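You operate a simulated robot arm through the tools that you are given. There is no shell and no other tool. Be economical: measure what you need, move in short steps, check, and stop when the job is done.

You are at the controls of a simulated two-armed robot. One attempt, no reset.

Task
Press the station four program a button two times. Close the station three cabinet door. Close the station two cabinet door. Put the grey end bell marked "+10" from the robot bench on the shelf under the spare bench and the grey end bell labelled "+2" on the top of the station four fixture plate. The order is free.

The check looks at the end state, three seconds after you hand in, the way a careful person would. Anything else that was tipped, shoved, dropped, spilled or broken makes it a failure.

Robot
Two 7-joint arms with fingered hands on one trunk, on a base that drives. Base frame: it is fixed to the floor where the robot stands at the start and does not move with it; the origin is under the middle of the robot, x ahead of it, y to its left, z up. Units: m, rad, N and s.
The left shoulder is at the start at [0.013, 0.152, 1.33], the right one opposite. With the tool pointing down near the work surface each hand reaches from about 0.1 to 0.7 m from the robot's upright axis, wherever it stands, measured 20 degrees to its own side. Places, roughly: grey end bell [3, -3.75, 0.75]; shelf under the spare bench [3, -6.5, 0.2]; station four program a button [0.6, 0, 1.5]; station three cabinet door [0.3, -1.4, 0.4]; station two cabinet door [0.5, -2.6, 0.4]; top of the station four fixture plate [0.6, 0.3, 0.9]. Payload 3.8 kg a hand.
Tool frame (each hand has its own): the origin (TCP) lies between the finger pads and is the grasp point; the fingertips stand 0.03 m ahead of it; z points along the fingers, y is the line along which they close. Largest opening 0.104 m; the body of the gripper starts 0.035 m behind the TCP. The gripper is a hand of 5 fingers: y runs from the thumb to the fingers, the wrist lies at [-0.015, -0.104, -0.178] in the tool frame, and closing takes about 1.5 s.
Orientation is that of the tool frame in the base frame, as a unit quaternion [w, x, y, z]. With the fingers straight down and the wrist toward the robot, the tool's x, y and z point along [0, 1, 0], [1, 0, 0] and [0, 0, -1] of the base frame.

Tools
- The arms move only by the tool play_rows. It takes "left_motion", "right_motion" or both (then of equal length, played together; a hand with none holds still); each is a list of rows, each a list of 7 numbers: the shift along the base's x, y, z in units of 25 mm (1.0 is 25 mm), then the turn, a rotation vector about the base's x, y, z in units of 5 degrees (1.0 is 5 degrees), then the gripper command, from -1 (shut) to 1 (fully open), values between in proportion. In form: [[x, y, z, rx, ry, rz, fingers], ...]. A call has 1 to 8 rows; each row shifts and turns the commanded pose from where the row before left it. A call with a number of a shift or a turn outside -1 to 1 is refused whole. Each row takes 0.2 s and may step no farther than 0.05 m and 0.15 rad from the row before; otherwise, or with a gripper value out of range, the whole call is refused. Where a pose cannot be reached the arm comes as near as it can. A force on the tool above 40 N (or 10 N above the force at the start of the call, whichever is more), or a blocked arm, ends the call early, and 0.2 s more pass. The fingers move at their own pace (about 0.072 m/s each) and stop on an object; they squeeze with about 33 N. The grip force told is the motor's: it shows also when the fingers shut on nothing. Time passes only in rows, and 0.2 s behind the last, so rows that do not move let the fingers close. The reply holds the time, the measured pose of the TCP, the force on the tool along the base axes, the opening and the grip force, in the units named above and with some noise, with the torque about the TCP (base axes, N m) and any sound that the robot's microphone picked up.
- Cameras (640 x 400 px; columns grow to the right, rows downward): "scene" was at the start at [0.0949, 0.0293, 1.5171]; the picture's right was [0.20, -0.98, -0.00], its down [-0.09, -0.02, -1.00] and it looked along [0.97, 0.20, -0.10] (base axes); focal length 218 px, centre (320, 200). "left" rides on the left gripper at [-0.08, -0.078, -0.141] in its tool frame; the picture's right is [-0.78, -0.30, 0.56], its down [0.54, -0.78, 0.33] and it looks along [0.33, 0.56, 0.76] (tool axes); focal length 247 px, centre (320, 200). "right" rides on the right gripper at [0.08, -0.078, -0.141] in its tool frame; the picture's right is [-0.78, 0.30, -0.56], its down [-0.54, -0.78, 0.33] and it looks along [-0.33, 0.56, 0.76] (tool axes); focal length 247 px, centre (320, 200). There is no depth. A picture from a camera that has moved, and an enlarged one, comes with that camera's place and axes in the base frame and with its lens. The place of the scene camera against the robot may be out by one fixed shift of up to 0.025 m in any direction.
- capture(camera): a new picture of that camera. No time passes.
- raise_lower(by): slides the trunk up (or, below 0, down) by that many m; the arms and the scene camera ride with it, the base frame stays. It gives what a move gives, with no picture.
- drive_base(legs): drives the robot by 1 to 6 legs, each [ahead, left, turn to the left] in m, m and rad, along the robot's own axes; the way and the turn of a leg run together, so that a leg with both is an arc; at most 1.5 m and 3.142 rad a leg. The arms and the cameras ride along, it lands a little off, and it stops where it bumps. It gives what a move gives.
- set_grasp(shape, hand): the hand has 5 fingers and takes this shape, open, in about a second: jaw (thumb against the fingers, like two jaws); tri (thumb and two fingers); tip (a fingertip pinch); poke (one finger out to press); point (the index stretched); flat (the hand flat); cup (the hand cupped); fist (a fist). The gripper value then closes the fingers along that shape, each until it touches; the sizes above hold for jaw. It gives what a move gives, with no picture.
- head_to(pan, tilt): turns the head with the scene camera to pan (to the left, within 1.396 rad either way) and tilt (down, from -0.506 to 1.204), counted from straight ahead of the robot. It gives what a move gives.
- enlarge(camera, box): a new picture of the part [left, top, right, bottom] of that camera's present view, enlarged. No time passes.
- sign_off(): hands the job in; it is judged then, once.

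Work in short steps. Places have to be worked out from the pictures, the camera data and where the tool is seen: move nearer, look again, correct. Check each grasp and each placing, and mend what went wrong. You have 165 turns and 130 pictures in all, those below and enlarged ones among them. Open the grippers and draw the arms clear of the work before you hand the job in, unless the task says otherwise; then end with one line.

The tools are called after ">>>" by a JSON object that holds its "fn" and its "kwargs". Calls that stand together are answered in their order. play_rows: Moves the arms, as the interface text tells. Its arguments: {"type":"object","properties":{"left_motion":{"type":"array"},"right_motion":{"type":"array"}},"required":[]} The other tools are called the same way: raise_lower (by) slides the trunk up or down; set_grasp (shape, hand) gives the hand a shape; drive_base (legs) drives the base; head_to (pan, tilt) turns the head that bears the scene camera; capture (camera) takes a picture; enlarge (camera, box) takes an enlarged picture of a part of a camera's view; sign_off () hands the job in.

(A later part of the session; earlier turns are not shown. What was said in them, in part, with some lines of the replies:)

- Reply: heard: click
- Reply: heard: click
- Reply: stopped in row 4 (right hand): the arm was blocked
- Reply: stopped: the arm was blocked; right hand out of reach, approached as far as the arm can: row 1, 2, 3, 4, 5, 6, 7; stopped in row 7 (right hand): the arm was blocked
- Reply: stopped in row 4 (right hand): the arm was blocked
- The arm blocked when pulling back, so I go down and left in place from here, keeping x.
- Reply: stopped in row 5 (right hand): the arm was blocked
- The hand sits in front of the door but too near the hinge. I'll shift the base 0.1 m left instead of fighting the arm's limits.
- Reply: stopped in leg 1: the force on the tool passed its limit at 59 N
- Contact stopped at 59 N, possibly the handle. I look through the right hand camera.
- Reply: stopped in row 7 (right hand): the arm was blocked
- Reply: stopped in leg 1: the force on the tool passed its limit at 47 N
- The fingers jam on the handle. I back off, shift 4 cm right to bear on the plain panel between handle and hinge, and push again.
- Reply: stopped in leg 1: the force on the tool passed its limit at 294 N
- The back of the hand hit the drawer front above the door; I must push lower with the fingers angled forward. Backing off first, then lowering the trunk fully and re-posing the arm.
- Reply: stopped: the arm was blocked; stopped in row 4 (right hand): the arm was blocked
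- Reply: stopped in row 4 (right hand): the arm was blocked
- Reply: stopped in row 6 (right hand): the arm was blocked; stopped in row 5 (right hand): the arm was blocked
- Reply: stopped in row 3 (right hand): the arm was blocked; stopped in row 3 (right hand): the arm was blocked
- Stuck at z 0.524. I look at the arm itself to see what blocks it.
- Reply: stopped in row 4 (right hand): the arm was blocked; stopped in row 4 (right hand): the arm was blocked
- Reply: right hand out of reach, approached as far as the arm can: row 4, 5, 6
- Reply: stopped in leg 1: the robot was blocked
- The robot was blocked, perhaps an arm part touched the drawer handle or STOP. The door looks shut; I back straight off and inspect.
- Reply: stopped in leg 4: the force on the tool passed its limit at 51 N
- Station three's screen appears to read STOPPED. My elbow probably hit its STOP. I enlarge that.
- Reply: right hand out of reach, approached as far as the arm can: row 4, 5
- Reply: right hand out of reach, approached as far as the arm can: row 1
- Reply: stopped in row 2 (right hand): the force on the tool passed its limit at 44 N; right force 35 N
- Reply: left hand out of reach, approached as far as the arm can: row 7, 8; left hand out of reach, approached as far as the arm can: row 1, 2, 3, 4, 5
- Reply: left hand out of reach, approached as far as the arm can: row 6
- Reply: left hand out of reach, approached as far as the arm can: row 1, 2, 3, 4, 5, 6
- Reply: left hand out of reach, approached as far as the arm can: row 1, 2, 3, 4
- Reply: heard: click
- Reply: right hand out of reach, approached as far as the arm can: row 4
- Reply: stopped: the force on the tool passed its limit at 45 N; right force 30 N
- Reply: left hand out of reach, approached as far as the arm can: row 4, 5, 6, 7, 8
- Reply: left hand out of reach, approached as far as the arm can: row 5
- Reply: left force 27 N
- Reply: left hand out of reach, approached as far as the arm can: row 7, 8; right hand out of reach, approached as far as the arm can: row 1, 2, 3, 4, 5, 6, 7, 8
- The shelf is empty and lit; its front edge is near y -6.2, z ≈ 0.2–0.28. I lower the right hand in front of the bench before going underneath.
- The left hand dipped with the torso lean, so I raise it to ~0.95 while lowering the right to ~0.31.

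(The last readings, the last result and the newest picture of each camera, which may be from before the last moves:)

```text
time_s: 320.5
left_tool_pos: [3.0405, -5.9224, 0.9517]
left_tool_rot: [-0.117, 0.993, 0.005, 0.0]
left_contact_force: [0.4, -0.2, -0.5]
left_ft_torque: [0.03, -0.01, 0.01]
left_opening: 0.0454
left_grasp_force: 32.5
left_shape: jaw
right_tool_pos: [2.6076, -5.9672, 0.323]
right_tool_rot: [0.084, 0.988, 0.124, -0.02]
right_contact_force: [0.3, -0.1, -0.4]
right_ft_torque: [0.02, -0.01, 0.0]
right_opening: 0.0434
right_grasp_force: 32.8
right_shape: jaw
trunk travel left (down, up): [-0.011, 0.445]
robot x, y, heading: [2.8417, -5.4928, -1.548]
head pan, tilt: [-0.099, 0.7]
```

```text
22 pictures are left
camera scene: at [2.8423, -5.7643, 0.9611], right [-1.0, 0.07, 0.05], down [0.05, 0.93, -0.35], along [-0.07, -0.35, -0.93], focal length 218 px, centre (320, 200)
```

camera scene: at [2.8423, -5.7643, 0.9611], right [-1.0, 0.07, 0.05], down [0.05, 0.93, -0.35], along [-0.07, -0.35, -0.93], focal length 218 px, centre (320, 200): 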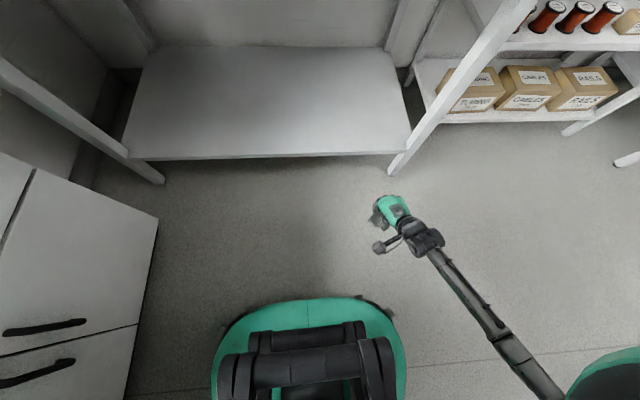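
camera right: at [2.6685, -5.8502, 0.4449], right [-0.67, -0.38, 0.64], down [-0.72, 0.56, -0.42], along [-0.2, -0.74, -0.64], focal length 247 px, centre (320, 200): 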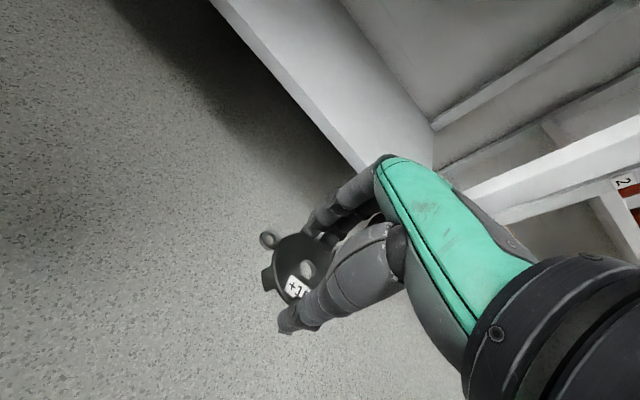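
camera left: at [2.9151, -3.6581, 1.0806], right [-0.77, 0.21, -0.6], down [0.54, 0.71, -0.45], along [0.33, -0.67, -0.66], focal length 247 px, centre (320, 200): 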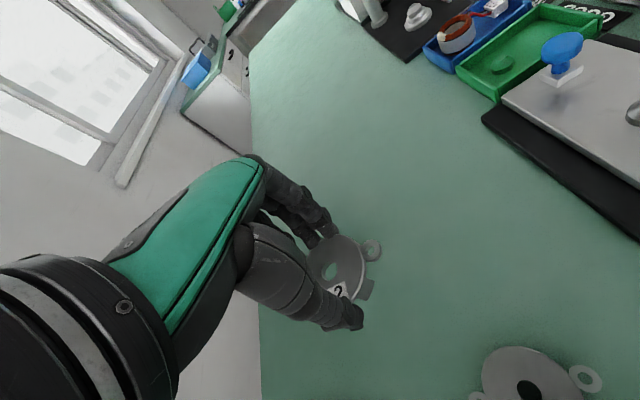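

Shelf surface estimated at z ≈ 0.26–0.28, front edge y ≈ -6.19. I raise the right hand to TCP 0.38, shift left 0.1 m away from the leg, and drive 0.22 m in.

>>> {"fn": "play_rows", "kwargs": {"right_motion": [[0, 0, 0.8, 0, 0, 0, -1], [0, 0, 0.8, 0, 0, 0, -1], [0, 0, 0.8, 0, 0, 0, -1]], "left_motion": [[0, 0.3, 1, 0, 0, 0, -1], [0, 0.3, 1, 0, 0, 0, -1], [0, 0.3, 1, 0, 0, 0, -1]]}}

>>> {"fn": "drive_base", "kwargs": {"legs": [[0, 0.1, -0.02], [0.22, 0, 0]]}}

>>> {"fn": "capture", "kwargs": {"camera": "right"}}

```text
time_s: 321.3
left_tool_pos: [3.0405, -5.8992, 1.0272]
left_tool_rot: [-0.117, 0.993, 0.004, 0.0]
left_contact_force: [0.1, 0.9, -0.6]
left_ft_torque: [0.0, -0.02, 0.01]
left_opening: 0.0453
left_grasp_force: 33.3
left_shape: jaw
right_tool_pos: [2.6074, -5.9664, 0.3823]
right_tool_rot: [0.085, 0.988, 0.125, -0.02]
right_contact_force: [-0.2, 0.0, -0.9]
right_ft_torque: [0.02, -0.02, 0.03]
right_opening: 0.0435
right_grasp_force: 33.0
right_shape: jaw
trunk travel left (down, up): [-0.011, 0.445]
robot x, y, heading: [2.8492, -5.4883, -1.551]
head pan, tilt: [-0.099, 0.7]
```

```text
time_s: 323.7
left_tool_pos: [3.1329, -6.1234, 1.0267]
left_tool_rot: [-0.118, 0.993, -0.005, 0.002]
left_contact_force: [0.0, -1.2, -0.3]
left_ft_torque: [-0.05, -0.01, 0.02]
left_opening: 0.0454
left_grasp_force: 32.8
left_shape: jaw
right_tool_pos: [2.6992, -6.1818, 0.3815]
right_tool_rot: [0.083, 0.99, 0.114, -0.02]
right_contact_force: [-0.5, -0.1, -1.0]
right_ft_torque: [-0.04, -0.03, -0.04]
right_opening: 0.0433
right_grasp_force: 32.8
right_shape: jaw
trunk travel left (down, up): [-0.011, 0.445]
robot x, y, heading: [2.9436, -5.7104, -1.573]
head pan, tilt: [-0.099, 0.7]
```

```text
21 pictures are left
camera right: at [2.7623, -6.0659, 0.5039], right [-0.68, -0.36, 0.64], down [-0.71, 0.57, -0.42], along [-0.21, -0.74, -0.64], focal length 247 px, centre (320, 200)
```

right: 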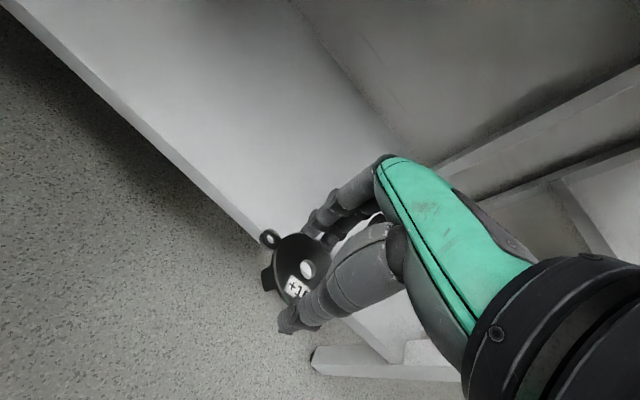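

Under the bench top now, just above the shelf edge. I extend 16 cm inward, then will descend gently until contact.

>>> {"fn": "play_rows", "kwargs": {"right_motion": [[0, -0.8, 0.3, 0, 0, 0, -1], [0, -0.8, 0, 0, 0, 0, -1], [0, -0.8, 0, 0, 0, 0, -1], [0, -0.8, 0, 0, 0, 0, -1], [0, -0.8, 0, 0, 0, 0, -1], [0, -0.8, 0, 0, 0, 0, -1], [0, -0.8, 0, 0, 0, 0, -1], [0, -0.8, 0, 0, 0, 0, -1]]}}

>>> {"fn": "capture", "kwargs": {"camera": "right"}}

```text
time_s: 325.5
left_tool_pos: [3.1326, -6.1229, 1.0251]
left_tool_rot: [-0.118, 0.993, -0.005, 0.002]
left_contact_force: [0.1, 0.5, -0.4]
left_ft_torque: [0.01, 0.02, -0.03]
left_opening: 0.0452
left_grasp_force: 33.2
left_shape: jaw
right_tool_pos: [2.6995, -6.3413, 0.3888]
right_tool_rot: [0.083, 0.99, 0.114, -0.021]
right_contact_force: [-0.5, 0.2, 0.3]
right_ft_torque: [-0.03, 0.01, -0.01]
right_opening: 0.0432
right_grasp_force: 32.9
right_shape: jaw
trunk travel left (down, up): [-0.011, 0.445]
robot x, y, heading: [2.9471, -5.7096, -1.567]
head pan, tilt: [-0.099, 0.7]
```

```text
20 pictures are left
camera right: at [2.763, -6.2262, 0.5112], right [-0.67, -0.36, 0.64], down [-0.71, 0.57, -0.42], along [-0.21, -0.74, -0.64], focal length 247 px, centre (320, 200)
```

right: 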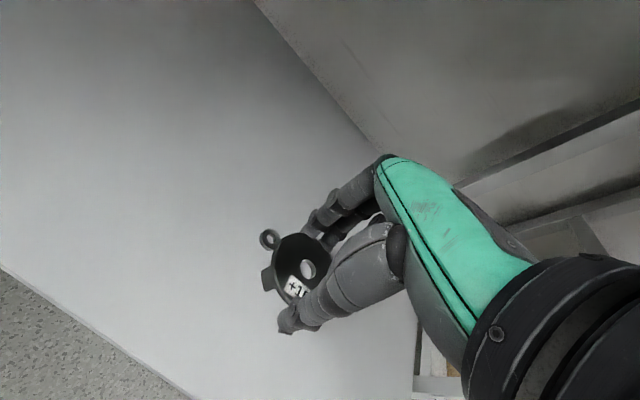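

The bell is over the shelf, ~14 cm in from the edge. I descend slowly and stop on light contact.

>>> {"fn": "play_rows", "kwargs": {"right_motion": [[0, 0, -0.4, 0, 0, 0, -1], [0, 0, -0.4, 0, 0, 0, -1], [0, 0, -0.4, 0, 0, 0, -1], [0, 0, -0.4, 0, 0, 0, -1]]}}

>>> {"fn": "play_rows", "kwargs": {"right_motion": [[0, 0, -0.3, 0, 0, 0, -1], [0, 0, -0.3, 0, 0, 0, -1], [0, 0, -0.3, 0, 0, 0, -1]]}}

```text
time_s: 326.5
left_tool_pos: [3.1333, -6.1234, 1.026]
left_tool_rot: [-0.118, 0.993, -0.005, 0.002]
left_contact_force: [-0.2, 0.1, -0.5]
left_ft_torque: [0.02, 0.02, 0.04]
left_opening: 0.0456
left_grasp_force: 33.1
left_shape: jaw
right_tool_pos: [2.6991, -6.3423, 0.3491]
right_tool_rot: [0.085, 0.99, 0.114, -0.021]
right_contact_force: [-0.1, 0.8, -0.2]
right_ft_torque: [0.0, -0.01, -0.02]
right_opening: 0.0433
right_grasp_force: 32.9
right_shape: jaw
trunk travel left (down, up): [-0.011, 0.445]
robot x, y, heading: [2.947, -5.7061, -1.57]
head pan, tilt: [-0.099, 0.7]
```

```text
time_s: 327.3
left_tool_pos: [3.1327, -6.1225, 1.0255]
left_tool_rot: [-0.117, 0.993, -0.005, 0.002]
left_contact_force: [0.0, 0.0, -0.2]
left_ft_torque: [-0.01, 0.03, -0.01]
left_opening: 0.0454
left_grasp_force: 32.9
left_shape: jaw
right_tool_pos: [2.6995, -6.3426, 0.3265]
right_tool_rot: [0.084, 0.99, 0.115, -0.021]
right_contact_force: [0.3, 0.7, -0.2]
right_ft_torque: [-0.02, 0.0, -0.01]
right_opening: 0.0433
right_grasp_force: 32.8
right_shape: jaw
trunk travel left (down, up): [-0.011, 0.445]
robot x, y, heading: [2.9452, -5.7075, -1.571]
head pan, tilt: [-0.099, 0.7]
```

No contact at TCP 0.3265; I continue down in small steps.

>>> {"fn": "play_rows", "kwargs": {"right_motion": [[0, 0, -0.3, 0, 0, 0, -1], [0, 0, -0.3, 0, 0, 0, -1], [0, 0, -0.3, 0, 0, 0, -1]]}}

>>> {"fn": "play_rows", "kwargs": {"right_motion": [[0, 0, -0.25, 0, 0, 0, -1], [0, 0, -0.25, 0, 0, 0, -1]]}}

>>> {"fn": "capture", "kwargs": {"camera": "right"}}

```text
time_s: 328.1
left_tool_pos: [3.1329, -6.1228, 1.0255]
left_tool_rot: [-0.118, 0.993, -0.006, 0.002]
left_contact_force: [0.6, -0.4, -0.4]
left_ft_torque: [0.02, 0.01, 0.02]
left_opening: 0.0452
left_grasp_force: 32.9
left_shape: jaw
right_tool_pos: [2.6988, -6.3421, 0.303]
right_tool_rot: [0.082, 0.99, 0.115, -0.021]
right_contact_force: [-0.3, -0.1, -0.8]
right_ft_torque: [0.0, 0.03, 0.01]
right_opening: 0.0434
right_grasp_force: 33.6
right_shape: jaw
trunk travel left (down, up): [-0.011, 0.445]
robot x, y, heading: [2.9454, -5.7119, -1.572]
head pan, tilt: [-0.099, 0.7]
```

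```text
time_s: 328.7
left_tool_pos: [3.1336, -6.1226, 1.0268]
left_tool_rot: [-0.117, 0.993, -0.006, 0.001]
left_contact_force: [-0.1, -0.2, 0.5]
left_ft_torque: [-0.02, 0.03, -0.04]
left_opening: 0.0454
left_grasp_force: 33.4
left_shape: jaw
right_tool_pos: [2.6997, -6.3421, 0.2907]
right_tool_rot: [0.084, 0.99, 0.115, -0.021]
right_contact_force: [-0.1, 0.6, -0.5]
right_ft_torque: [-0.02, 0.04, 0.04]
right_opening: 0.0436
right_grasp_force: 32.5
right_shape: jaw
trunk travel left (down, up): [-0.011, 0.445]
robot x, y, heading: [2.9455, -5.7097, -1.57]
head pan, tilt: [-0.099, 0.7]
```

```text
19 pictures are left
camera right: at [2.7623, -6.2259, 0.414], right [-0.68, -0.36, 0.64], down [-0.71, 0.57, -0.42], along [-0.21, -0.74, -0.64], focal length 247 px, centre (320, 200)
```

right: 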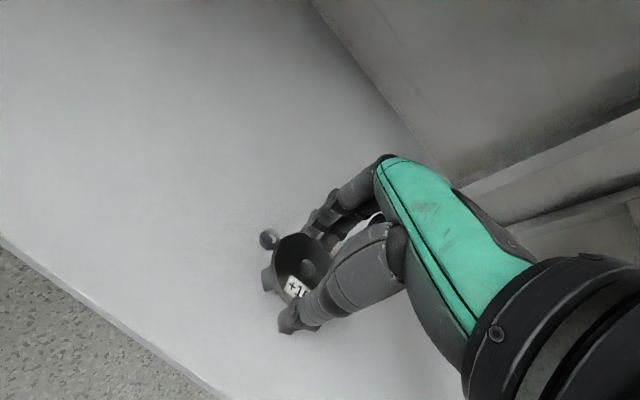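

New triangulation gives the shelf at z ≈ 0.23, so contact at TCP ≈ 0.28. Two to three more small steps.

>>> {"fn": "play_rows", "kwargs": {"right_motion": [[0, 0, -0.2, 0, 0, 0, -1], [0, 0, -0.2, 0, 0, 0, -1], [0, 0, -0.2, 0, 0, 0, -1]]}}

```text
time_s: 329.5
left_tool_pos: [3.1325, -6.123, 1.0264]
left_tool_rot: [-0.117, 0.993, -0.005, 0.001]
left_contact_force: [-0.3, -0.3, -0.2]
left_ft_torque: [-0.02, 0.02, 0.01]
left_opening: 0.0453
left_grasp_force: 33.3
left_shape: jaw
right_tool_pos: [2.6994, -6.3418, 0.278]
right_tool_rot: [0.084, 0.99, 0.115, -0.02]
right_contact_force: [0.2, 0.1, 2.4]
right_ft_torque: [0.15, 0.05, -0.01]
right_opening: 0.0433
right_grasp_force: 33.1
right_shape: jaw
trunk travel left (down, up): [-0.011, 0.445]
robot x, y, heading: [2.9455, -5.7078, -1.568]
head pan, tilt: [-0.099, 0.7]
```

Light contact at TCP 0.278. I release, then lift straight up and look.

>>> {"fn": "play_rows", "kwargs": {"right_motion": [[0, 0, -0.1, 0, 0, 0, -0.6], [0, 0, 0, 0, 0, 0, -0.2], [0, 0, 0, 0, 0, 0, 0.2], [0, 0, 0, 0, 0, 0, 0.6], [0, 0, 0, 0, 0, 0, 1], [0, 0, 0, 0, 0, 0, 1], [0, 0, 0, 0, 0, 0, 1]]}}

>>> {"fn": "play_rows", "kwargs": {"right_motion": [[0, 0, 0.6, 0, 0, 0, 1], [0, 0, 1, 0, 0, 0, 1], [0, 0, 1, 0, 0, 0, 1], [0, 0, 1, 0, 0, 0, 1]]}}

>>> {"fn": "capture", "kwargs": {"camera": "right"}}

```text
time_s: 331.1
left_tool_pos: [3.1335, -6.1219, 1.026]
left_tool_rot: [-0.117, 0.993, -0.005, 0.002]
left_contact_force: [0.0, 0.3, -0.5]
left_ft_torque: [0.0, -0.01, 0.01]
left_opening: 0.0449
left_grasp_force: 33.1
left_shape: jaw
right_tool_pos: [2.6992, -6.3436, 0.2759]
right_tool_rot: [0.085, 0.99, 0.114, -0.021]
right_contact_force: [2.4, -6.9, 16.2]
right_ft_torque: [0.75, 0.19, 0.0]
right_opening: 0.0997
right_grasp_force: 0.0
right_shape: jaw
trunk travel left (down, up): [-0.011, 0.445]
robot x, y, heading: [2.9458, -5.7098, -1.567]
head pan, tilt: [-0.099, 0.7]
```

```text
time_s: 332.1
left_tool_pos: [3.1339, -6.1224, 1.0264]
left_tool_rot: [-0.118, 0.993, -0.006, 0.001]
left_contact_force: [0.9, -0.5, -0.1]
left_ft_torque: [0.01, -0.03, 0.03]
left_opening: 0.0452
left_grasp_force: 33.1
left_shape: jaw
right_tool_pos: [2.6984, -6.3428, 0.3649]
right_tool_rot: [0.083, 0.99, 0.115, -0.021]
right_contact_force: [-0.1, -0.1, 0.3]
right_ft_torque: [-0.02, -0.02, 0.0]
right_opening: 0.1039
right_grasp_force: 0.0
right_shape: jaw
trunk travel left (down, up): [-0.011, 0.445]
robot x, y, heading: [2.947, -5.7101, -1.571]
head pan, tilt: [-0.099, 0.7]
```

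```text
18 pictures are left
camera right: at [2.7625, -6.2255, 0.4869], right [-0.67, -0.36, 0.64], down [-0.71, 0.57, -0.42], along [-0.21, -0.74, -0.64], focal length 247 px, centre (320, 200)
```

right: 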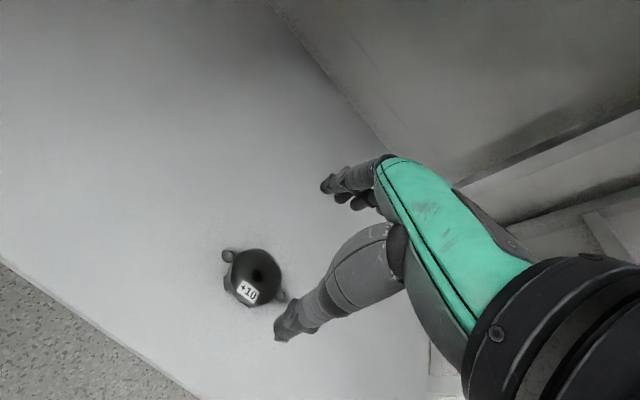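

"+10" stands flat on the shelf, well inside. I back the hand out, raise the trunk and the right arm.

>>> {"fn": "drive_base", "kwargs": {"legs": [[-0.32, 0, 0]]}}

>>> {"fn": "raise_lower", "kwargs": {"by": 0.4}}

>>> {"fn": "play_rows", "kwargs": {"right_motion": [[0, 0.3, 1, 0, 0, 0, 1], [0, 0.3, 1, 0, 0, 0, 1], [0, 0.3, 1, 0, 0, 0, 1], [0, 0.5, 1, 0, 0, 0, 1], [0, 0.5, 1, 0, 0, 0, 1], [0, 0.5, 1, 0, 0, 0, 1], [0, 0.5, 1, 0, 0, 0, 1], [0, 0.5, 1, 0, 0, 0, 1]]}}

>>> {"fn": "capture", "kwargs": {"camera": "scene"}}

```text
time_s: 334.2
left_tool_pos: [3.1377, -5.8368, 1.0245]
left_tool_rot: [-0.118, 0.993, -0.002, 0.001]
left_contact_force: [0.2, -1.2, 0.1]
left_ft_torque: [-0.03, 0.04, -0.03]
left_opening: 0.0452
left_grasp_force: 33.1
left_shape: jaw
right_tool_pos: [2.7042, -6.0576, 0.3639]
right_tool_rot: [0.083, 0.989, 0.117, -0.021]
right_contact_force: [-0.2, 0.6, 0.3]
right_ft_torque: [0.0, 0.02, -0.02]
right_opening: 0.1039
right_grasp_force: 0.0
right_shape: jaw
trunk travel left (down, up): [-0.011, 0.445]
robot x, y, heading: [2.9487, -5.4254, -1.564]
head pan, tilt: [-0.099, 0.7]
```

```text
time_s: 338.1
left_tool_pos: [3.1376, -5.838, 1.4259]
left_tool_rot: [-0.117, 0.993, -0.003, 0.001]
left_contact_force: [-1.3, 0.8, -1.5]
left_ft_torque: [0.01, 0.02, 0.02]
left_opening: 0.0452
left_grasp_force: 32.8
left_shape: jaw
right_tool_pos: [2.705, -6.0878, 0.8437]
right_tool_rot: [0.141, 0.983, 0.115, -0.027]
right_contact_force: [0.6, 0.5, -0.5]
right_ft_torque: [0.01, 0.01, -0.02]
right_opening: 0.1037
right_grasp_force: 0.0
right_shape: jaw
trunk travel left (down, up): [-0.411, 0.045]
robot x, y, heading: [2.9518, -5.4249, -1.57]
head pan, tilt: [-0.099, 0.7]
```

```text
time_s: 339.9
left_tool_pos: [3.1382, -5.8363, 1.4264]
left_tool_rot: [-0.117, 0.993, -0.003, 0.001]
left_contact_force: [0.2, -0.5, 0.3]
left_ft_torque: [-0.01, 0.01, -0.04]
left_opening: 0.0451
left_grasp_force: 32.8
left_shape: jaw
right_tool_pos: [2.7033, -6.0006, 1.0441]
right_tool_rot: [0.141, 0.983, 0.114, -0.027]
right_contact_force: [-0.4, 0.4, 0.3]
right_ft_torque: [0.0, 0.0, -0.02]
right_opening: 0.104
right_grasp_force: 0.1
right_shape: jaw
trunk travel left (down, up): [-0.411, 0.045]
robot x, y, heading: [2.9503, -5.425, -1.569]
head pan, tilt: [-0.099, 0.7]
```

```text
17 pictures are left
camera scene: at [2.9404, -5.5018, 1.4727], right [-1.0, 0.1, 0.0], down [0.06, 0.65, -0.76], along [-0.07, -0.76, -0.65], focal length 218 px, centre (320, 200)
```

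scene: 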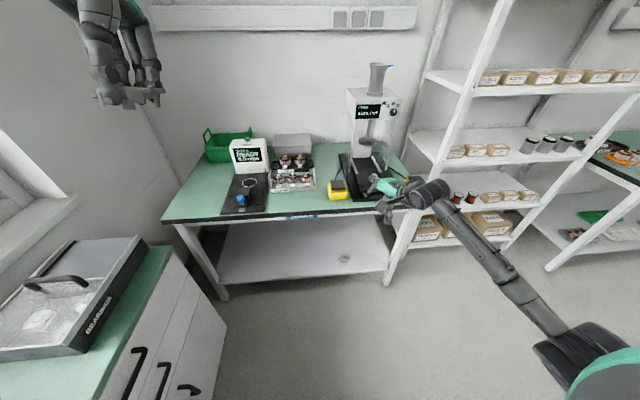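

"+10" is seen on the shelf. Now I drive back toward the aisle the way I came, heading 0 and reversing through the passage.

>>> {"fn": "drive_base", "kwargs": {"legs": [[-0.1, 0, 0], [0, -0.9, 0], [0, 0, 1.5708], [0, -0.32, 0], [-1.3, 0, 0], [-1.3, 0, 0]]}}

>>> {"fn": "drive_base", "kwargs": {"legs": [[0, 1.3, 0], [0, 1.3, 0], [0, 1.3, 0], [0, 1.3, 0]]}}

>>> {"fn": "head_to", "kwargs": {"pan": 0.1, "tilt": 0.5}}

>>> {"fn": "capture", "kwargs": {"camera": "scene"}}

```text
time_s: 341.0
left_tool_pos: [3.1388, -5.8376, 1.4261]
left_tool_rot: [-0.117, 0.993, -0.003, 0.001]
left_contact_force: [0.3, -0.8, -0.5]
left_ft_torque: [-0.02, 0.0, 0.0]
left_opening: 0.0454
left_grasp_force: 33.2
left_shape: jaw
right_tool_pos: [2.7054, -6.0008, 1.0432]
right_tool_rot: [0.14, 0.983, 0.116, -0.026]
right_contact_force: [-1.1, -0.1, -0.1]
right_ft_torque: [-0.01, 0.0, -0.01]
right_opening: 0.1037
right_grasp_force: 0.1
right_shape: jaw
trunk travel left (down, up): [-0.411, 0.045]
robot x, y, heading: [2.9491, -5.4275, -1.571]
head pan, tilt: [-0.099, 0.7]
stopped in leg 1: the robot was blocked; the commanded pose is now the measured one
```

```text
time_s: 343.5
left_tool_pos: [3.3863, -5.8164, 1.425]
left_tool_rot: [-0.117, 0.991, 0.064, -0.008]
left_contact_force: [-0.4, 1.1, -0.5]
left_ft_torque: [-0.01, 0.01, -0.04]
left_opening: 0.0456
left_grasp_force: 32.7
left_shape: jaw
right_tool_pos: [2.9787, -6.0376, 1.0434]
right_tool_rot: [0.143, 0.972, 0.184, -0.018]
right_contact_force: [0.4, 1.5, -0.2]
right_ft_torque: [-0.02, 0.01, 0.03]
right_opening: 0.1037
right_grasp_force: 0.0
right_shape: jaw
trunk travel left (down, up): [-0.411, 0.045]
robot x, y, heading: [3.1417, -5.4355, -1.431]
head pan, tilt: [-0.099, 0.7]
stopped in leg 1: the robot was blocked; the commanded pose is now the measured one
```

```text
time_s: 344.2
left_tool_pos: [3.3792, -5.8144, 1.4259]
left_tool_rot: [-0.116, 0.991, 0.066, -0.007]
left_contact_force: [-0.6, 0.6, -0.1]
left_ft_torque: [-0.03, -0.03, -0.03]
left_opening: 0.0454
left_grasp_force: 32.9
left_shape: jaw
right_tool_pos: [2.9742, -6.0364, 1.043]
right_tool_rot: [0.144, 0.973, 0.182, -0.016]
right_contact_force: [0.3, 0.6, -0.5]
right_ft_torque: [0.02, 0.0, 0.02]
right_opening: 0.1036
right_grasp_force: 0.0
right_shape: jaw
trunk travel left (down, up): [-0.411, 0.045]
robot x, y, heading: [3.1373, -5.4343, -1.429]
head pan, tilt: [0.099, 0.499]
```

```text
16 pictures are left
camera scene: at [3.1579, -5.5134, 1.4904], right [-0.97, -0.24, 0.0], down [-0.11, 0.47, -0.88], along [0.21, -0.85, -0.48], focal length 218 px, centre (320, 200)
```

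scene: 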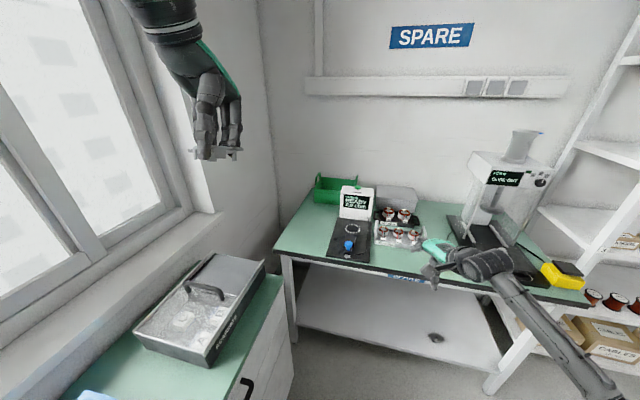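

Backing was blocked by the robot bench behind, and the second drive then nudged against the cabinet; nothing appears disturbed. I move right, straighten, and proceed step by step.

>>> {"fn": "drive_base", "kwargs": {"legs": [[0, -0.2, 0], [0, 0, -0.14], [0, -0.85, 0]]}}

```text
time_s: 350.6
left_tool_pos: [2.2767, -5.8725, 1.425]
left_tool_rot: [-0.118, 0.993, -0.006, 0.001]
left_contact_force: [-0.5, 0.4, -1.1]
left_ft_torque: [0.03, -0.01, -0.01]
left_opening: 0.0454
left_grasp_force: 32.6
left_shape: jaw
right_tool_pos: [1.8413, -6.0318, 1.0448]
right_tool_rot: [0.141, 0.983, 0.112, -0.028]
right_contact_force: [0.5, 0.2, 0.1]
right_ft_torque: [-0.01, -0.02, 0.02]
right_opening: 0.104
right_grasp_force: 0.0
right_shape: jaw
trunk travel left (down, up): [-0.411, 0.045]
robot x, y, heading: [2.0859, -5.4592, -1.568]
head pan, tilt: [0.099, 0.499]
```

Clear. Now turn to heading 0, slide to the passage centre and reverse through it.

>>> {"fn": "drive_base", "kwargs": {"legs": [[0, 0, 1.568], [0, -0.2, 0], [-1.3, 0, 0], [-1.3, 0, 0]]}}

```text
time_s: 368.2
left_tool_pos: [-0.0991, -5.4403, 1.4248]
left_tool_rot: [-0.085, 0.71, 0.694, -0.081]
left_contact_force: [0.9, 0.1, -0.1]
left_ft_torque: [0.02, -0.01, 0.0]
left_opening: 0.0453
left_grasp_force: 33.2
left_shape: jaw
right_tool_pos: [0.0576, -5.8758, 1.0429]
right_tool_rot: [0.118, 0.621, 0.771, 0.08]
right_contact_force: [0.3, -0.3, 0.2]
right_ft_torque: [0.01, 0.02, -0.02]
right_opening: 0.1037
right_grasp_force: 0.0
right_shape: jaw
trunk travel left (down, up): [-0.411, 0.045]
robot x, y, heading: [-0.5138, -5.6246, -0.012]
head pan, tilt: [0.099, 0.499]
```

Through. I drive up the aisle to station four, a bit farther from the stations.

>>> {"fn": "drive_base", "kwargs": {"legs": [[-0.12, 0, 0.012], [0, 1.45, 0], [0, 1.45, 0], [0, 1.4, 0], [0, 1.4, 0]]}}

>>> {"fn": "head_to", "kwargs": {"pan": 0.1, "tilt": 0.55}}

>>> {"fn": "capture", "kwargs": {"camera": "scene"}}

```text
time_s: 396.2
left_tool_pos: [-0.2156, 0.2611, 1.4265]
left_tool_rot: [-0.084, 0.701, 0.704, -0.082]
left_contact_force: [0.1, 0.3, -0.9]
left_ft_torque: [-0.01, 0.0, -0.01]
left_opening: 0.0453
left_grasp_force: 32.9
left_shape: jaw
right_tool_pos: [-0.0472, -0.1696, 1.0438]
right_tool_rot: [0.118, 0.609, 0.78, 0.083]
right_contact_force: [-0.7, 0.4, -0.5]
right_ft_torque: [0.0, 0.02, 0.01]
right_opening: 0.1033
right_grasp_force: 0.1
right_shape: jaw
trunk travel left (down, up): [-0.411, 0.045]
robot x, y, heading: [-0.628, 0.0664, 0.015]
head pan, tilt: [0.099, 0.499]
```

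```text
time_s: 396.8
left_tool_pos: [-0.2149, 0.2611, 1.4265]
left_tool_rot: [-0.084, 0.7, 0.704, -0.083]
left_contact_force: [0.4, 0.1, -0.2]
left_ft_torque: [0.03, 0.01, -0.02]
left_opening: 0.0453
left_grasp_force: 32.8
left_shape: jaw
right_tool_pos: [-0.0479, -0.1691, 1.0432]
right_tool_rot: [0.118, 0.609, 0.78, 0.082]
right_contact_force: [-0.2, -0.5, 0.1]
right_ft_torque: [-0.04, 0.0, 0.01]
right_opening: 0.1037
right_grasp_force: 0.1
right_shape: jaw
trunk travel left (down, up): [-0.411, 0.045]
robot x, y, heading: [-0.6247, 0.0714, 0.016]
head pan, tilt: [0.099, 0.55]
```

```text
15 pictures are left
camera scene: at [-0.533, 0.0887, 1.4858], right [0.11, -0.99, 0.0], down [-0.52, -0.06, -0.85], along [0.84, 0.1, -0.53], focal length 218 px, centre (320, 200)
```

scene: 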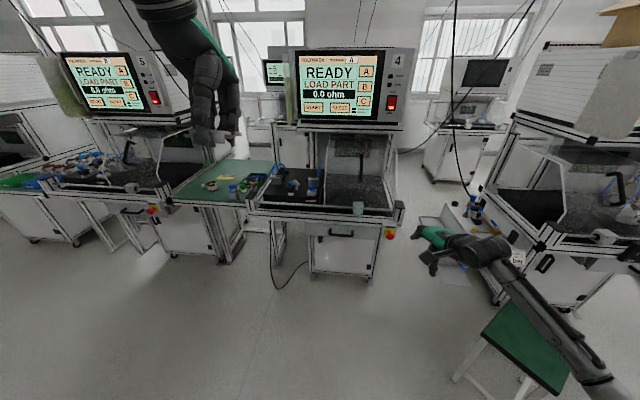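

I enlarge the station four fixture plate to find a free flat spot.

>>> {"fn": "enlarge", "kwargs": {"camera": "scene", "box": [240, 150, 400, 250]}}

```text
4.00 times, centred on (320, 200) of scene
camera zoom: at [-0.533, 0.0887, 1.4858], right [0.11, -0.99, 0.0], down [-0.52, -0.06, -0.85], along [0.84, 0.1, -0.53], focal length 872 px, centre (320, 200)
```

zoom: 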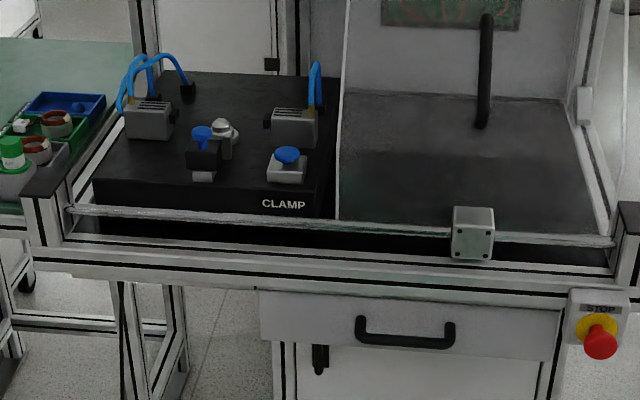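

The plate's front-left corner (around [0.45, 0.45]) in front of the left clamp is free. While still clear of the station, I raise/retract the empty right hand and lower the left to ~1.07.

>>> {"fn": "play_rows", "kwargs": {"right_motion": [[-0.3, 0, 1, 0, 0, 0, 1], [-0.3, 0, 1, 0, 0, 0, 1], [-0.3, 0, 1, 0, 0, 0, 1], [-0.3, 0, 1, 0, 0, 0, 1], [-0.3, 0, 1, 0, 0, 0, 1], [-0.3, 0, 1, 0, 0, 0, 1], [-0.3, 0, 1, 0, 0, 0, 1], [-0.3, 0, 1, 0, 0, 0, 1]], "left_motion": [[0.3, 0, -1, 0, -0.5, 0, -1], [0.3, 0, -1, 0, -0.5, 0, -1], [0.3, 0, -1, 0, -0.5, 0, -1], [0.3, 0, -1, 0, -0.5, 0, -1], [0, 0, -1, 0, 0, 0, -1], [0, 0, -1, 0, 0, 0, -1], [0, 0, -1, 0, 0, 0, -1], [0, 0, -1, 0, 0, 0, -1]]}}

>>> {"fn": "play_rows", "kwargs": {"right_motion": [[-0.3, 0, 1, 0, 0, 0, 1], [-0.3, 0, 1, 0, 0, 0, 1], [-0.3, 0, 1, 0, 0, 0, 1], [-0.3, 0, 1, 0, 0, 0, 1], [-0.3, 0, 1, 0, 0, 0, 1], [-0.3, 0, 1, 0, 0, 0, 1], [0, 0, 1, 0, 0, 0, 1], [0, 0, 1, 0, 0, 0, 1]], "left_motion": [[0, 0, -1, 0, 0, 0, -1], [0, 0, -1, 0, 0, 0, -1], [0, 0, -1, 0, 0, 0, -1], [0, 0, -1, 0, 0, 0, -1], [0, 0, -1, 0, 0, 0, -1], [0, 0, 0, 0, 0, 0, -1], [0, 0, 0, 0, 0, 0, -1], [0, 0, 0, 0, 0, 0, -1]]}}

>>> {"fn": "drive_base", "kwargs": {"legs": [[0, 0.17, -0.015], [0.42, 0, 0]]}}

>>> {"fn": "capture", "kwargs": {"camera": "left"}}

```text
time_s: 398.6
left_tool_pos: [-0.1854, 0.2619, 1.2244]
left_tool_rot: [-0.022, 0.705, 0.709, -0.021]
left_contact_force: [-0.4, 1.2, -1.2]
left_ft_torque: [-0.01, -0.02, 0.02]
left_opening: 0.0449
left_grasp_force: 33.4
left_shape: jaw
right_tool_pos: [-0.106, -0.1694, 1.2424]
right_tool_rot: [0.118, 0.609, 0.78, 0.082]
right_contact_force: [0.3, -0.2, 0.5]
right_ft_torque: [-0.02, 0.01, 0.01]
right_opening: 0.1036
right_grasp_force: 0.0
right_shape: jaw
trunk travel left (down, up): [-0.411, 0.045]
robot x, y, heading: [-0.6222, 0.0689, 0.016]
head pan, tilt: [0.099, 0.55]
```

```text
time_s: 400.4
left_tool_pos: [-0.1864, 0.2631, 1.0995]
left_tool_rot: [-0.022, 0.705, 0.709, -0.022]
left_contact_force: [-0.4, -1.1, -1.3]
left_ft_torque: [-0.05, -0.01, 0.03]
left_opening: 0.0448
left_grasp_force: 33.0
left_shape: jaw
right_tool_pos: [-0.1531, -0.1686, 1.444]
right_tool_rot: [0.118, 0.609, 0.78, 0.082]
right_contact_force: [-0.1, 0.2, -0.5]
right_ft_torque: [0.0, 0.0, -0.03]
right_opening: 0.1037
right_grasp_force: 0.1
right_shape: jaw
trunk travel left (down, up): [-0.411, 0.045]
robot x, y, heading: [-0.6257, 0.0687, 0.017]
head pan, tilt: [0.099, 0.55]
```

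```text
time_s: 404.1
left_tool_pos: [0.2352, 0.4241, 1.1013]
left_tool_rot: [-0.02, 0.71, 0.704, -0.02]
left_contact_force: [0.2, -0.5, 0.2]
left_ft_torque: [0.02, 0.0, -0.05]
left_opening: 0.0449
left_grasp_force: 33.3
left_shape: jaw
right_tool_pos: [0.2619, -0.0083, 1.4443]
right_tool_rot: [0.12, 0.615, 0.775, 0.082]
right_contact_force: [-1.0, 0.7, 0.2]
right_ft_torque: [-0.03, -0.01, 0.0]
right_opening: 0.1038
right_grasp_force: 0.1
right_shape: jaw
trunk travel left (down, up): [-0.411, 0.045]
robot x, y, heading: [-0.2058, 0.2329, -0.004]
head pan, tilt: [0.099, 0.55]
```

```text
13 pictures are left
camera left: at [0.1665, 0.3448, 1.2459], right [-0.34, -0.77, -0.54], down [-0.79, 0.54, -0.29], along [0.51, 0.33, -0.79], focal length 247 px, centre (320, 200)
```

left: 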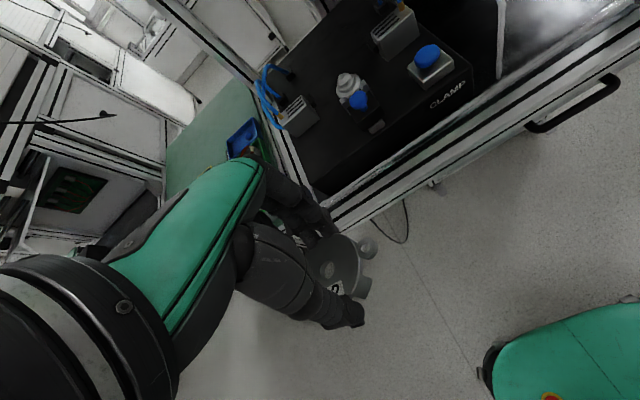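

The hand view gives plate top z ≈ 0.895 and a free zone x 0.42–0.54, y 0.38–0.497. Target bell centre [0.472, 0.44]. I drive 0.1 m ahead, extend over it and check.

>>> {"fn": "drive_base", "kwargs": {"legs": [[0.1, 0, 0]]}}

>>> {"fn": "play_rows", "kwargs": {"left_motion": [[0.8, 0.15, 0, 0, 0, 0, -1], [0.8, 0.15, 0, 0, 0, 0, -1], [0.8, 0.15, -0.4, 0, 0, 0, -1], [0.8, 0.15, -0.4, 0, 0, 0, -1], [0.8, 0, -0.6, 0, 0, 0, -1], [0.8, 0, -0.8, 0, 0, 0, -1], [0.6, 0, -0.8, 0, 0, 0, -1]]}}

>>> {"fn": "capture", "kwargs": {"camera": "left"}}

```text
time_s: 405.2
left_tool_pos: [0.331, 0.4252, 1.1033]
left_tool_rot: [-0.019, 0.71, 0.704, -0.019]
left_contact_force: [0.6, 0.4, 0.2]
left_ft_torque: [0.01, -0.02, -0.01]
left_opening: 0.0448
left_grasp_force: 32.9
left_shape: jaw
right_tool_pos: [0.3572, -0.0076, 1.4459]
right_tool_rot: [0.121, 0.614, 0.775, 0.083]
right_contact_force: [-0.4, 0.2, -0.5]
right_ft_torque: [-0.02, -0.05, -0.04]
right_opening: 0.1039
right_grasp_force: 0.0
right_shape: jaw
trunk travel left (down, up): [-0.411, 0.045]
robot x, y, heading: [-0.1051, 0.2368, 0.0]
head pan, tilt: [0.099, 0.55]
```

```text
time_s: 406.8
left_tool_pos: [0.4632, 0.4467, 1.0344]
left_tool_rot: [-0.021, 0.71, 0.704, -0.022]
left_contact_force: [-0.3, 0.3, -0.3]
left_ft_torque: [-0.02, -0.01, 0.02]
left_opening: 0.0449
left_grasp_force: 33.3
left_shape: jaw
left hand out of reach, approached as far as the arm can: row 7
right_tool_pos: [0.3639, -0.0076, 1.4434]
right_tool_rot: [0.118, 0.614, 0.776, 0.081]
right_contact_force: [-0.4, 0.2, 0.5]
right_ft_torque: [0.03, 0.0, -0.01]
right_opening: 0.1039
right_grasp_force: 0.1
right_shape: jaw
trunk travel left (down, up): [-0.411, 0.045]
robot x, y, heading: [-0.1066, 0.2419, -0.002]
head pan, tilt: [0.099, 0.55]
```

```text
12 pictures are left
camera left: at [0.3937, 0.3669, 1.1787], right [-0.34, -0.77, -0.54], down [-0.79, 0.54, -0.29], along [0.51, 0.33, -0.79], focal length 247 px, centre (320, 200)
```

left: 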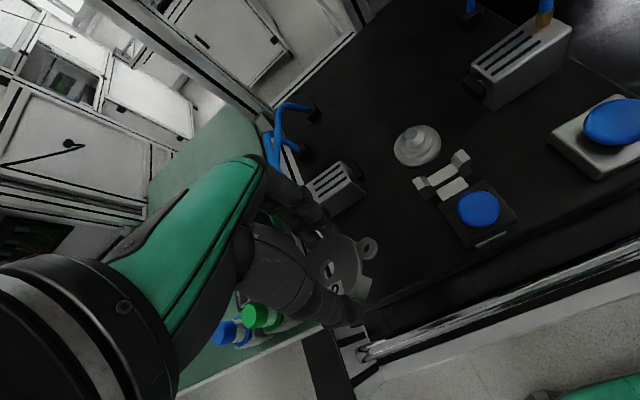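

The spot is confirmed free (clamp front x 0.545, knob edge y 0.37, plate front x 0.423). The bell is tilted ~13° versus when gripped; I level it by turning -13° about y, nudge the base, and lower the trunk partway.

>>> {"fn": "drive_base", "kwargs": {"legs": [[0.03, 0, 0]]}}

>>> {"fn": "play_rows", "kwargs": {"left_motion": [[-0.3, -0.1, 0, 0, -1, 0, -1], [-0.3, -0.1, 0, 0, -1, 0, -1], [0, -0.1, 0, 0, -0.6, 0, -1], [0, 0, 0, 0, 0, 0, -1]]}}

>>> {"fn": "raise_lower", "kwargs": {"by": -0.05}}

>>> {"fn": "capture", "kwargs": {"camera": "left"}}

```text
time_s: 407.6
left_tool_pos: [0.4839, 0.4464, 1.0377]
left_tool_rot: [-0.019, 0.71, 0.704, -0.018]
left_contact_force: [0.6, 0.0, 0.3]
left_ft_torque: [0.0, -0.04, 0.01]
left_opening: 0.045
left_grasp_force: 33.1
left_shape: jaw
right_tool_pos: [0.3821, -0.0081, 1.4474]
right_tool_rot: [0.122, 0.615, 0.775, 0.085]
right_contact_force: [0.1, 0.8, 1.1]
right_ft_torque: [0.01, -0.05, -0.04]
right_opening: 0.1037
right_grasp_force: 0.1
right_shape: jaw
trunk travel left (down, up): [-0.411, 0.045]
robot x, y, heading: [-0.0772, 0.2347, 0.001]
head pan, tilt: [0.099, 0.55]
```

```text
time_s: 408.6
left_tool_pos: [0.477, 0.4382, 1.0329]
left_tool_rot: [0.057, 0.708, 0.701, 0.059]
left_contact_force: [-0.7, -0.7, 0.2]
left_ft_torque: [0.01, -0.01, -0.02]
left_opening: 0.0446
left_grasp_force: 32.8
left_shape: jaw
right_tool_pos: [0.3946, -0.0081, 1.443]
right_tool_rot: [0.119, 0.615, 0.776, 0.081]
right_contact_force: [0.0, 0.1, -0.8]
right_ft_torque: [0.0, 0.0, 0.03]
right_opening: 0.1037
right_grasp_force: 0.1
right_shape: jaw
trunk travel left (down, up): [-0.411, 0.045]
robot x, y, heading: [-0.0824, 0.2364, -0.0]
head pan, tilt: [0.099, 0.55]
```

```text
time_s: 409.6
left_tool_pos: [0.4748, 0.4378, 0.9841]
left_tool_rot: [0.058, 0.707, 0.702, 0.059]
left_contact_force: [0.1, 0.0, -0.5]
left_ft_torque: [-0.01, 0.0, 0.04]
left_opening: 0.0448
left_grasp_force: 32.8
left_shape: jaw
right_tool_pos: [0.3922, -0.008, 1.3941]
right_tool_rot: [0.119, 0.614, 0.776, 0.082]
right_contact_force: [-0.4, -0.9, 0.1]
right_ft_torque: [-0.02, -0.03, 0.01]
right_opening: 0.1038
right_grasp_force: 0.1
right_shape: jaw
trunk travel left (down, up): [-0.361, 0.095]
robot x, y, heading: [-0.0775, 0.2365, -0.005]
head pan, tilt: [0.099, 0.55]
```

```text
11 pictures are left
camera left: at [0.3751, 0.359, 1.11], right [-0.21, -0.77, -0.6], down [-0.71, 0.54, -0.46], along [0.68, 0.33, -0.66], focal length 247 px, centre (320, 200)
```

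left: 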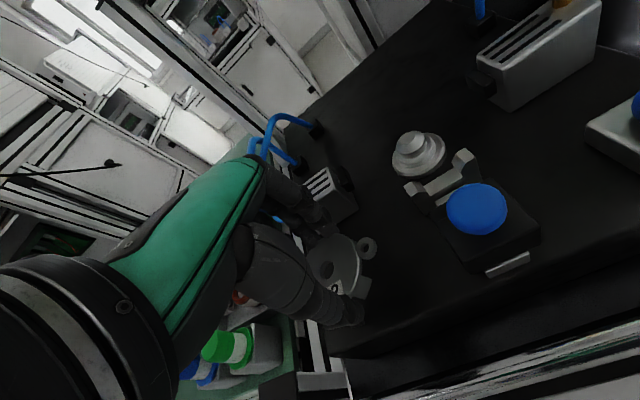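

Looks well placed between clamp and knob. I lower by trunk in small steps until light contact.

>>> {"fn": "raise_lower", "kwargs": {"by": -0.03}}

>>> {"fn": "raise_lower", "kwargs": {"by": -0.008}}

```text
time_s: 410.3
left_tool_pos: [0.4742, 0.4388, 0.9532]
left_tool_rot: [0.058, 0.708, 0.702, 0.059]
left_contact_force: [-0.2, 0.5, -1.2]
left_ft_torque: [0.0, 0.0, -0.02]
left_opening: 0.045
left_grasp_force: 32.5
left_shape: jaw
right_tool_pos: [0.3899, -0.0091, 1.3641]
right_tool_rot: [0.118, 0.614, 0.776, 0.082]
right_contact_force: [-0.3, -0.3, 0.6]
right_ft_torque: [-0.01, 0.02, 0.0]
right_opening: 0.1036
right_grasp_force: 0.1
right_shape: jaw
trunk travel left (down, up): [-0.331, 0.125]
robot x, y, heading: [-0.0777, 0.2359, 0.0]
head pan, tilt: [0.099, 0.55]
```

```text
time_s: 411.1
left_tool_pos: [0.4801, 0.4364, 0.9544]
left_tool_rot: [0.065, 0.708, 0.7, 0.064]
left_contact_force: [-3.4, 0.9, 15.5]
left_ft_torque: [-0.05, 0.95, -0.02]
left_opening: 0.0447
left_grasp_force: 32.6
left_shape: jaw
right_tool_pos: [0.3909, -0.0081, 1.3567]
right_tool_rot: [0.119, 0.614, 0.776, 0.082]
right_contact_force: [0.9, -0.6, 0.6]
right_ft_torque: [-0.02, 0.01, 0.02]
right_opening: 0.104
right_grasp_force: 0.0
right_shape: jaw
trunk travel left (down, up): [-0.323, 0.133]
robot x, y, heading: [-0.0791, 0.2367, -0.003]
head pan, tilt: [0.099, 0.55]
stopped: the force on the tool passed its limit at 42 N (the readings are from after the stop); the commanded pose is now the measured one
```

Contact: the bell is on the plate. I ease up 2 mm and open the fingers gradually.

>>> {"fn": "play_rows", "kwargs": {"left_motion": [[0, 0, 0.08, 0, 0, 0, -1], [0, 0, 0, 0, 0, 0, -0.4], [0, 0, 0, 0, 0, 0, -0.1], [0, 0, 0, 0, 0, 0, 0.2], [0, 0, 0, 0, 0, 0, 0.4], [0, 0, 0, 0, 0, 0, 0.55], [0, 0, 0, 0, 0, 0, 0.55]]}}

>>> {"fn": "capture", "kwargs": {"camera": "left"}}

```text
time_s: 412.7
left_tool_pos: [0.4739, 0.4383, 0.9538]
left_tool_rot: [0.063, 0.707, 0.702, 0.061]
left_contact_force: [-23.8, 1.5, -3.9]
left_ft_torque: [-0.09, 0.22, 0.42]
left_opening: 0.0723
left_grasp_force: 0.0
left_shape: jaw
right_tool_pos: [0.3879, -0.0088, 1.3581]
right_tool_rot: [0.121, 0.614, 0.775, 0.084]
right_contact_force: [0.6, 0.2, -0.5]
right_ft_torque: [-0.01, 0.01, 0.02]
right_opening: 0.1041
right_grasp_force: 0.1
right_shape: jaw
trunk travel left (down, up): [-0.323, 0.133]
robot x, y, heading: [-0.0708, 0.236, -0.0]
head pan, tilt: [0.099, 0.55]
```

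```text
10 pictures are left
camera left: at [0.3725, 0.3584, 1.0784], right [-0.2, -0.77, -0.6], down [-0.7, 0.54, -0.46], along [0.68, 0.33, -0.65], focal length 247 px, centre (320, 200)
```

left: 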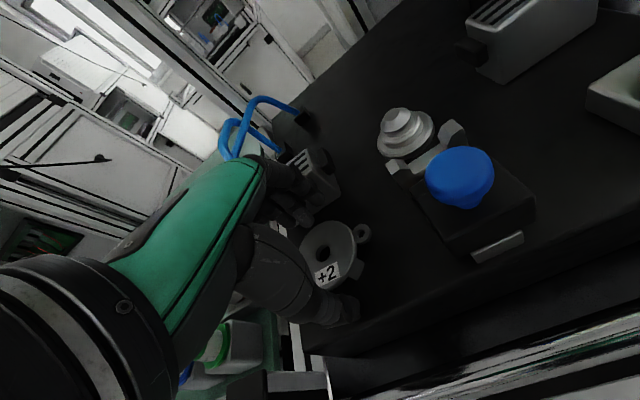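

Released; the finger backs lightly press the clamp (-24 N). I relieve that by easing 4 mm back and lift straight up slowly.

>>> {"fn": "play_rows", "kwargs": {"left_motion": [[-0.15, 0, 0.2, 0, 0, 0, 0.5], [0, 0, 0.4, 0, 0, 0, 0.5], [0, 0, 0.6, 0, 0, 0, 0.5], [0, 0, 0.8, 0, 0, 0, 0.5], [0, 0, 1, 0, 0, 0, 0.5], [0, 0, 1, 0, 0, 0, 0.5]]}}

>>> {"fn": "capture", "kwargs": {"camera": "left"}}

```text
time_s: 414.1
left_tool_pos: [0.4758, 0.4367, 1.0528]
left_tool_rot: [0.063, 0.708, 0.701, 0.063]
left_contact_force: [-0.1, 0.3, -0.5]
left_ft_torque: [0.0, -0.03, -0.03]
left_opening: 0.0778
left_grasp_force: 0.0
left_shape: jaw
right_tool_pos: [0.3919, -0.0088, 1.3571]
right_tool_rot: [0.119, 0.615, 0.775, 0.082]
right_contact_force: [-0.6, -0.3, 0.5]
right_ft_torque: [0.03, 0.0, 0.01]
right_opening: 0.104
right_grasp_force: 0.1
right_shape: jaw
trunk travel left (down, up): [-0.323, 0.133]
robot x, y, heading: [-0.0753, 0.2362, -0.001]
head pan, tilt: [0.099, 0.55]
```

```text
9 pictures are left
camera left: at [0.3732, 0.3577, 1.1782], right [-0.2, -0.77, -0.6], down [-0.7, 0.54, -0.46], along [0.68, 0.33, -0.65], focal length 247 px, centre (320, 200)
```

left: 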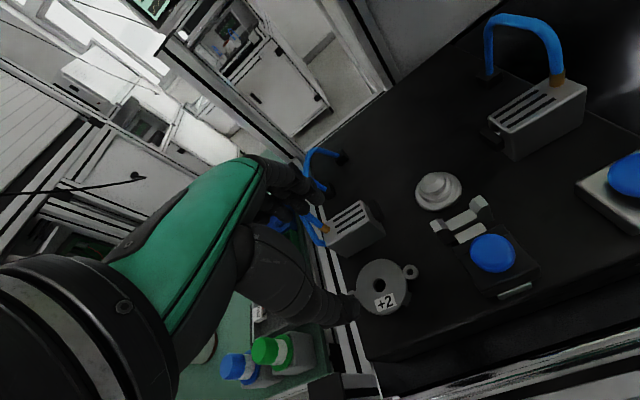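

"+2" rests flat on the plate. I raise a bit more, open, and back the robot away from the station, then inspect.

>>> {"fn": "play_rows", "kwargs": {"left_motion": [[0, 0, 1, 0, 0, 0, 1], [0, 0, 1, 0, 0, 0, 1], [-0.5, 0, 1, 0, 0, 0, 1], [-0.5, 0, 0.5, 0, 0, 0, 1]]}}

>>> {"fn": "drive_base", "kwargs": {"legs": [[-0.55, 0, 0]]}}

>>> {"fn": "head_to", "kwargs": {"pan": -0.15, "tilt": 0.5}}

>>> {"fn": "capture", "kwargs": {"camera": "scene"}}

```text
time_s: 415.1
left_tool_pos: [0.449, 0.4375, 1.1416]
left_tool_rot: [0.062, 0.707, 0.701, 0.062]
left_contact_force: [0.3, 0.7, -0.4]
left_ft_torque: [0.02, -0.02, 0.0]
left_opening: 0.1035
left_grasp_force: 0.1
left_shape: jaw
right_tool_pos: [0.3908, -0.0092, 1.3579]
right_tool_rot: [0.12, 0.615, 0.775, 0.083]
right_contact_force: [-0.7, -0.3, 0.4]
right_ft_torque: [0.02, -0.01, 0.02]
right_opening: 0.1039
right_grasp_force: 0.0
right_shape: jaw
trunk travel left (down, up): [-0.323, 0.133]
robot x, y, heading: [-0.0771, 0.2366, 0.002]
head pan, tilt: [0.099, 0.55]
```

```text
time_s: 418.2
left_tool_pos: [-0.0995, 0.4382, 1.141]
left_tool_rot: [0.063, 0.707, 0.702, 0.062]
left_contact_force: [0.4, 0.3, -1.0]
left_ft_torque: [-0.01, 0.0, -0.02]
left_opening: 0.1036
left_grasp_force: 0.1
left_shape: jaw
right_tool_pos: [-0.155, -0.0079, 1.3566]
right_tool_rot: [0.119, 0.614, 0.776, 0.082]
right_contact_force: [0.0, -1.0, 0.2]
right_ft_torque: [-0.03, -0.02, 0.0]
right_opening: 0.1036
right_grasp_force: 0.0
right_shape: jaw
trunk travel left (down, up): [-0.323, 0.133]
robot x, y, heading: [-0.6245, 0.2339, 0.003]
head pan, tilt: [0.099, 0.55]
```

```text
time_s: 419.0
left_tool_pos: [-0.099, 0.4366, 1.1412]
left_tool_rot: [0.063, 0.708, 0.701, 0.063]
left_contact_force: [-0.8, -0.1, 0.1]
left_ft_torque: [-0.01, -0.02, -0.01]
left_opening: 0.1038
left_grasp_force: 0.1
left_shape: jaw
right_tool_pos: [-0.1568, -0.0071, 1.3569]
right_tool_rot: [0.119, 0.614, 0.776, 0.083]
right_contact_force: [-0.5, -1.2, -1.1]
right_ft_torque: [0.03, -0.01, 0.01]
right_opening: 0.1036
right_grasp_force: 0.1
right_shape: jaw
trunk travel left (down, up): [-0.323, 0.133]
robot x, y, heading: [-0.6233, 0.2332, 0.007]
head pan, tilt: [-0.15, 0.499]
```

```text
8 pictures are left
camera scene: at [-0.5142, 0.2325, 1.3961], right [-0.15, -0.99, 0.01], down [-0.52, 0.07, -0.85], along [0.84, -0.13, -0.52], focal length 218 px, centre (320, 200)
```

scene: 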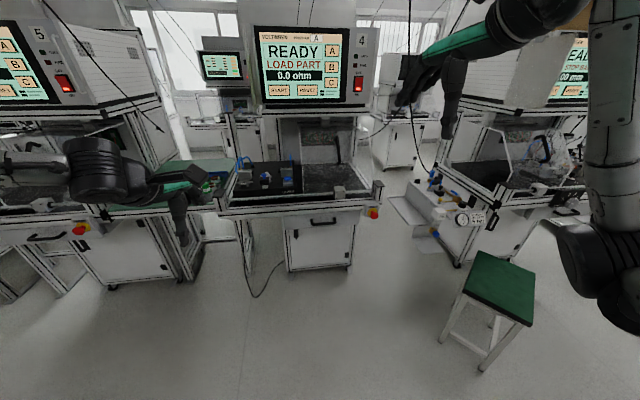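

Station four and three read READY. A last enlarged check of the plate and of station three.

>>> {"fn": "enlarge", "kwargs": {"camera": "scene", "box": [215, 140, 395, 240]}}

>>> {"fn": "head_to", "kwargs": {"pan": -0.85, "tilt": 0.4}}

>>> {"fn": "capture", "kwargs": {"camera": "scene"}}

```text
3.56 times, centred on (305, 190) of scene
camera zoom: at [-0.5142, 0.2325, 1.3961], right [-0.15, -0.99, 0.01], down [-0.52, 0.07, -0.85], along [0.84, -0.13, -0.52], focal length 775 px, centre (373, 236)
```

zoom: 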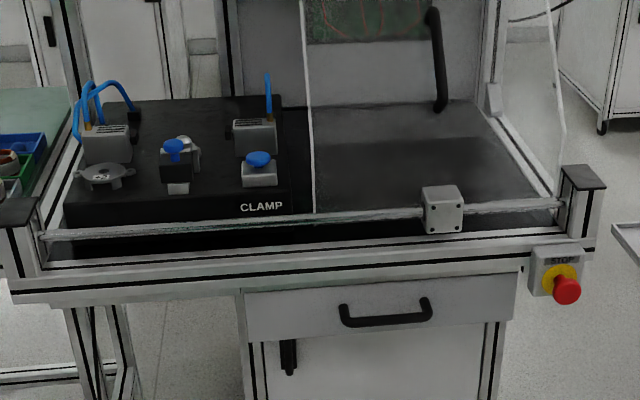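

```text
time_s: 420.1
left_tool_pos: [-0.0984, 0.4374, 1.1401]
left_tool_rot: [0.063, 0.706, 0.702, 0.062]
left_contact_force: [0.7, -0.6, 0.1]
left_ft_torque: [0.04, 0.0, -0.02]
left_opening: 0.104
left_grasp_force: 0.0
left_shape: jaw
right_tool_pos: [-0.1562, -0.0087, 1.3568]
right_tool_rot: [0.119, 0.614, 0.776, 0.082]
right_contact_force: [0.7, 1.6, 0.6]
right_ft_torque: [0.03, 0.01, -0.02]
right_opening: 0.1038
right_grasp_force: 0.1
right_shape: jaw
trunk travel left (down, up): [-0.323, 0.133]
robot x, y, heading: [-0.623, 0.232, 0.008]
head pan, tilt: [-0.85, 0.4]
```

```text
6 pictures are left
camera scene: at [-0.5419, 0.1764, 1.4066], right [-0.75, -0.66, 0.04], down [-0.3, 0.29, -0.91], along [0.59, -0.69, -0.42], focal length 218 px, centre (320, 200)
```

scene: 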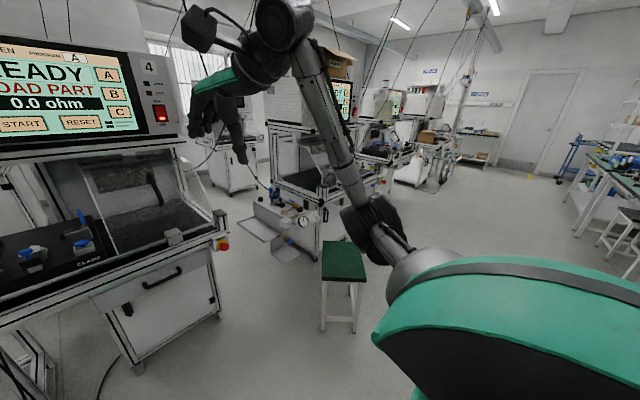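

The "+2" bell stands flat on the station four plate, and the "+10" bell is on the shelf under the spare bench. Both cabinet doors are shut, the arms are clear and the hands are open, so I hand in.

>>> {"fn": "sign_off", "kwargs": {}}

```text
The job is handed in.
```

The job is handed in with all five items done: program A pressed twice, both cabinet doors shut, "+10" on the shelf under the spare bench, and "+2" on the station four fixture plate. Along the way I knocked three things. My elbow pressed station three's STOP; I pulled it out and pushed RESET, and it reads READY again. My hand also hit that station's drawer front hard (294 N), with no damage I could see. The base bumped the furniture by the spare bench; the one picture afterwards looked undisturbed.
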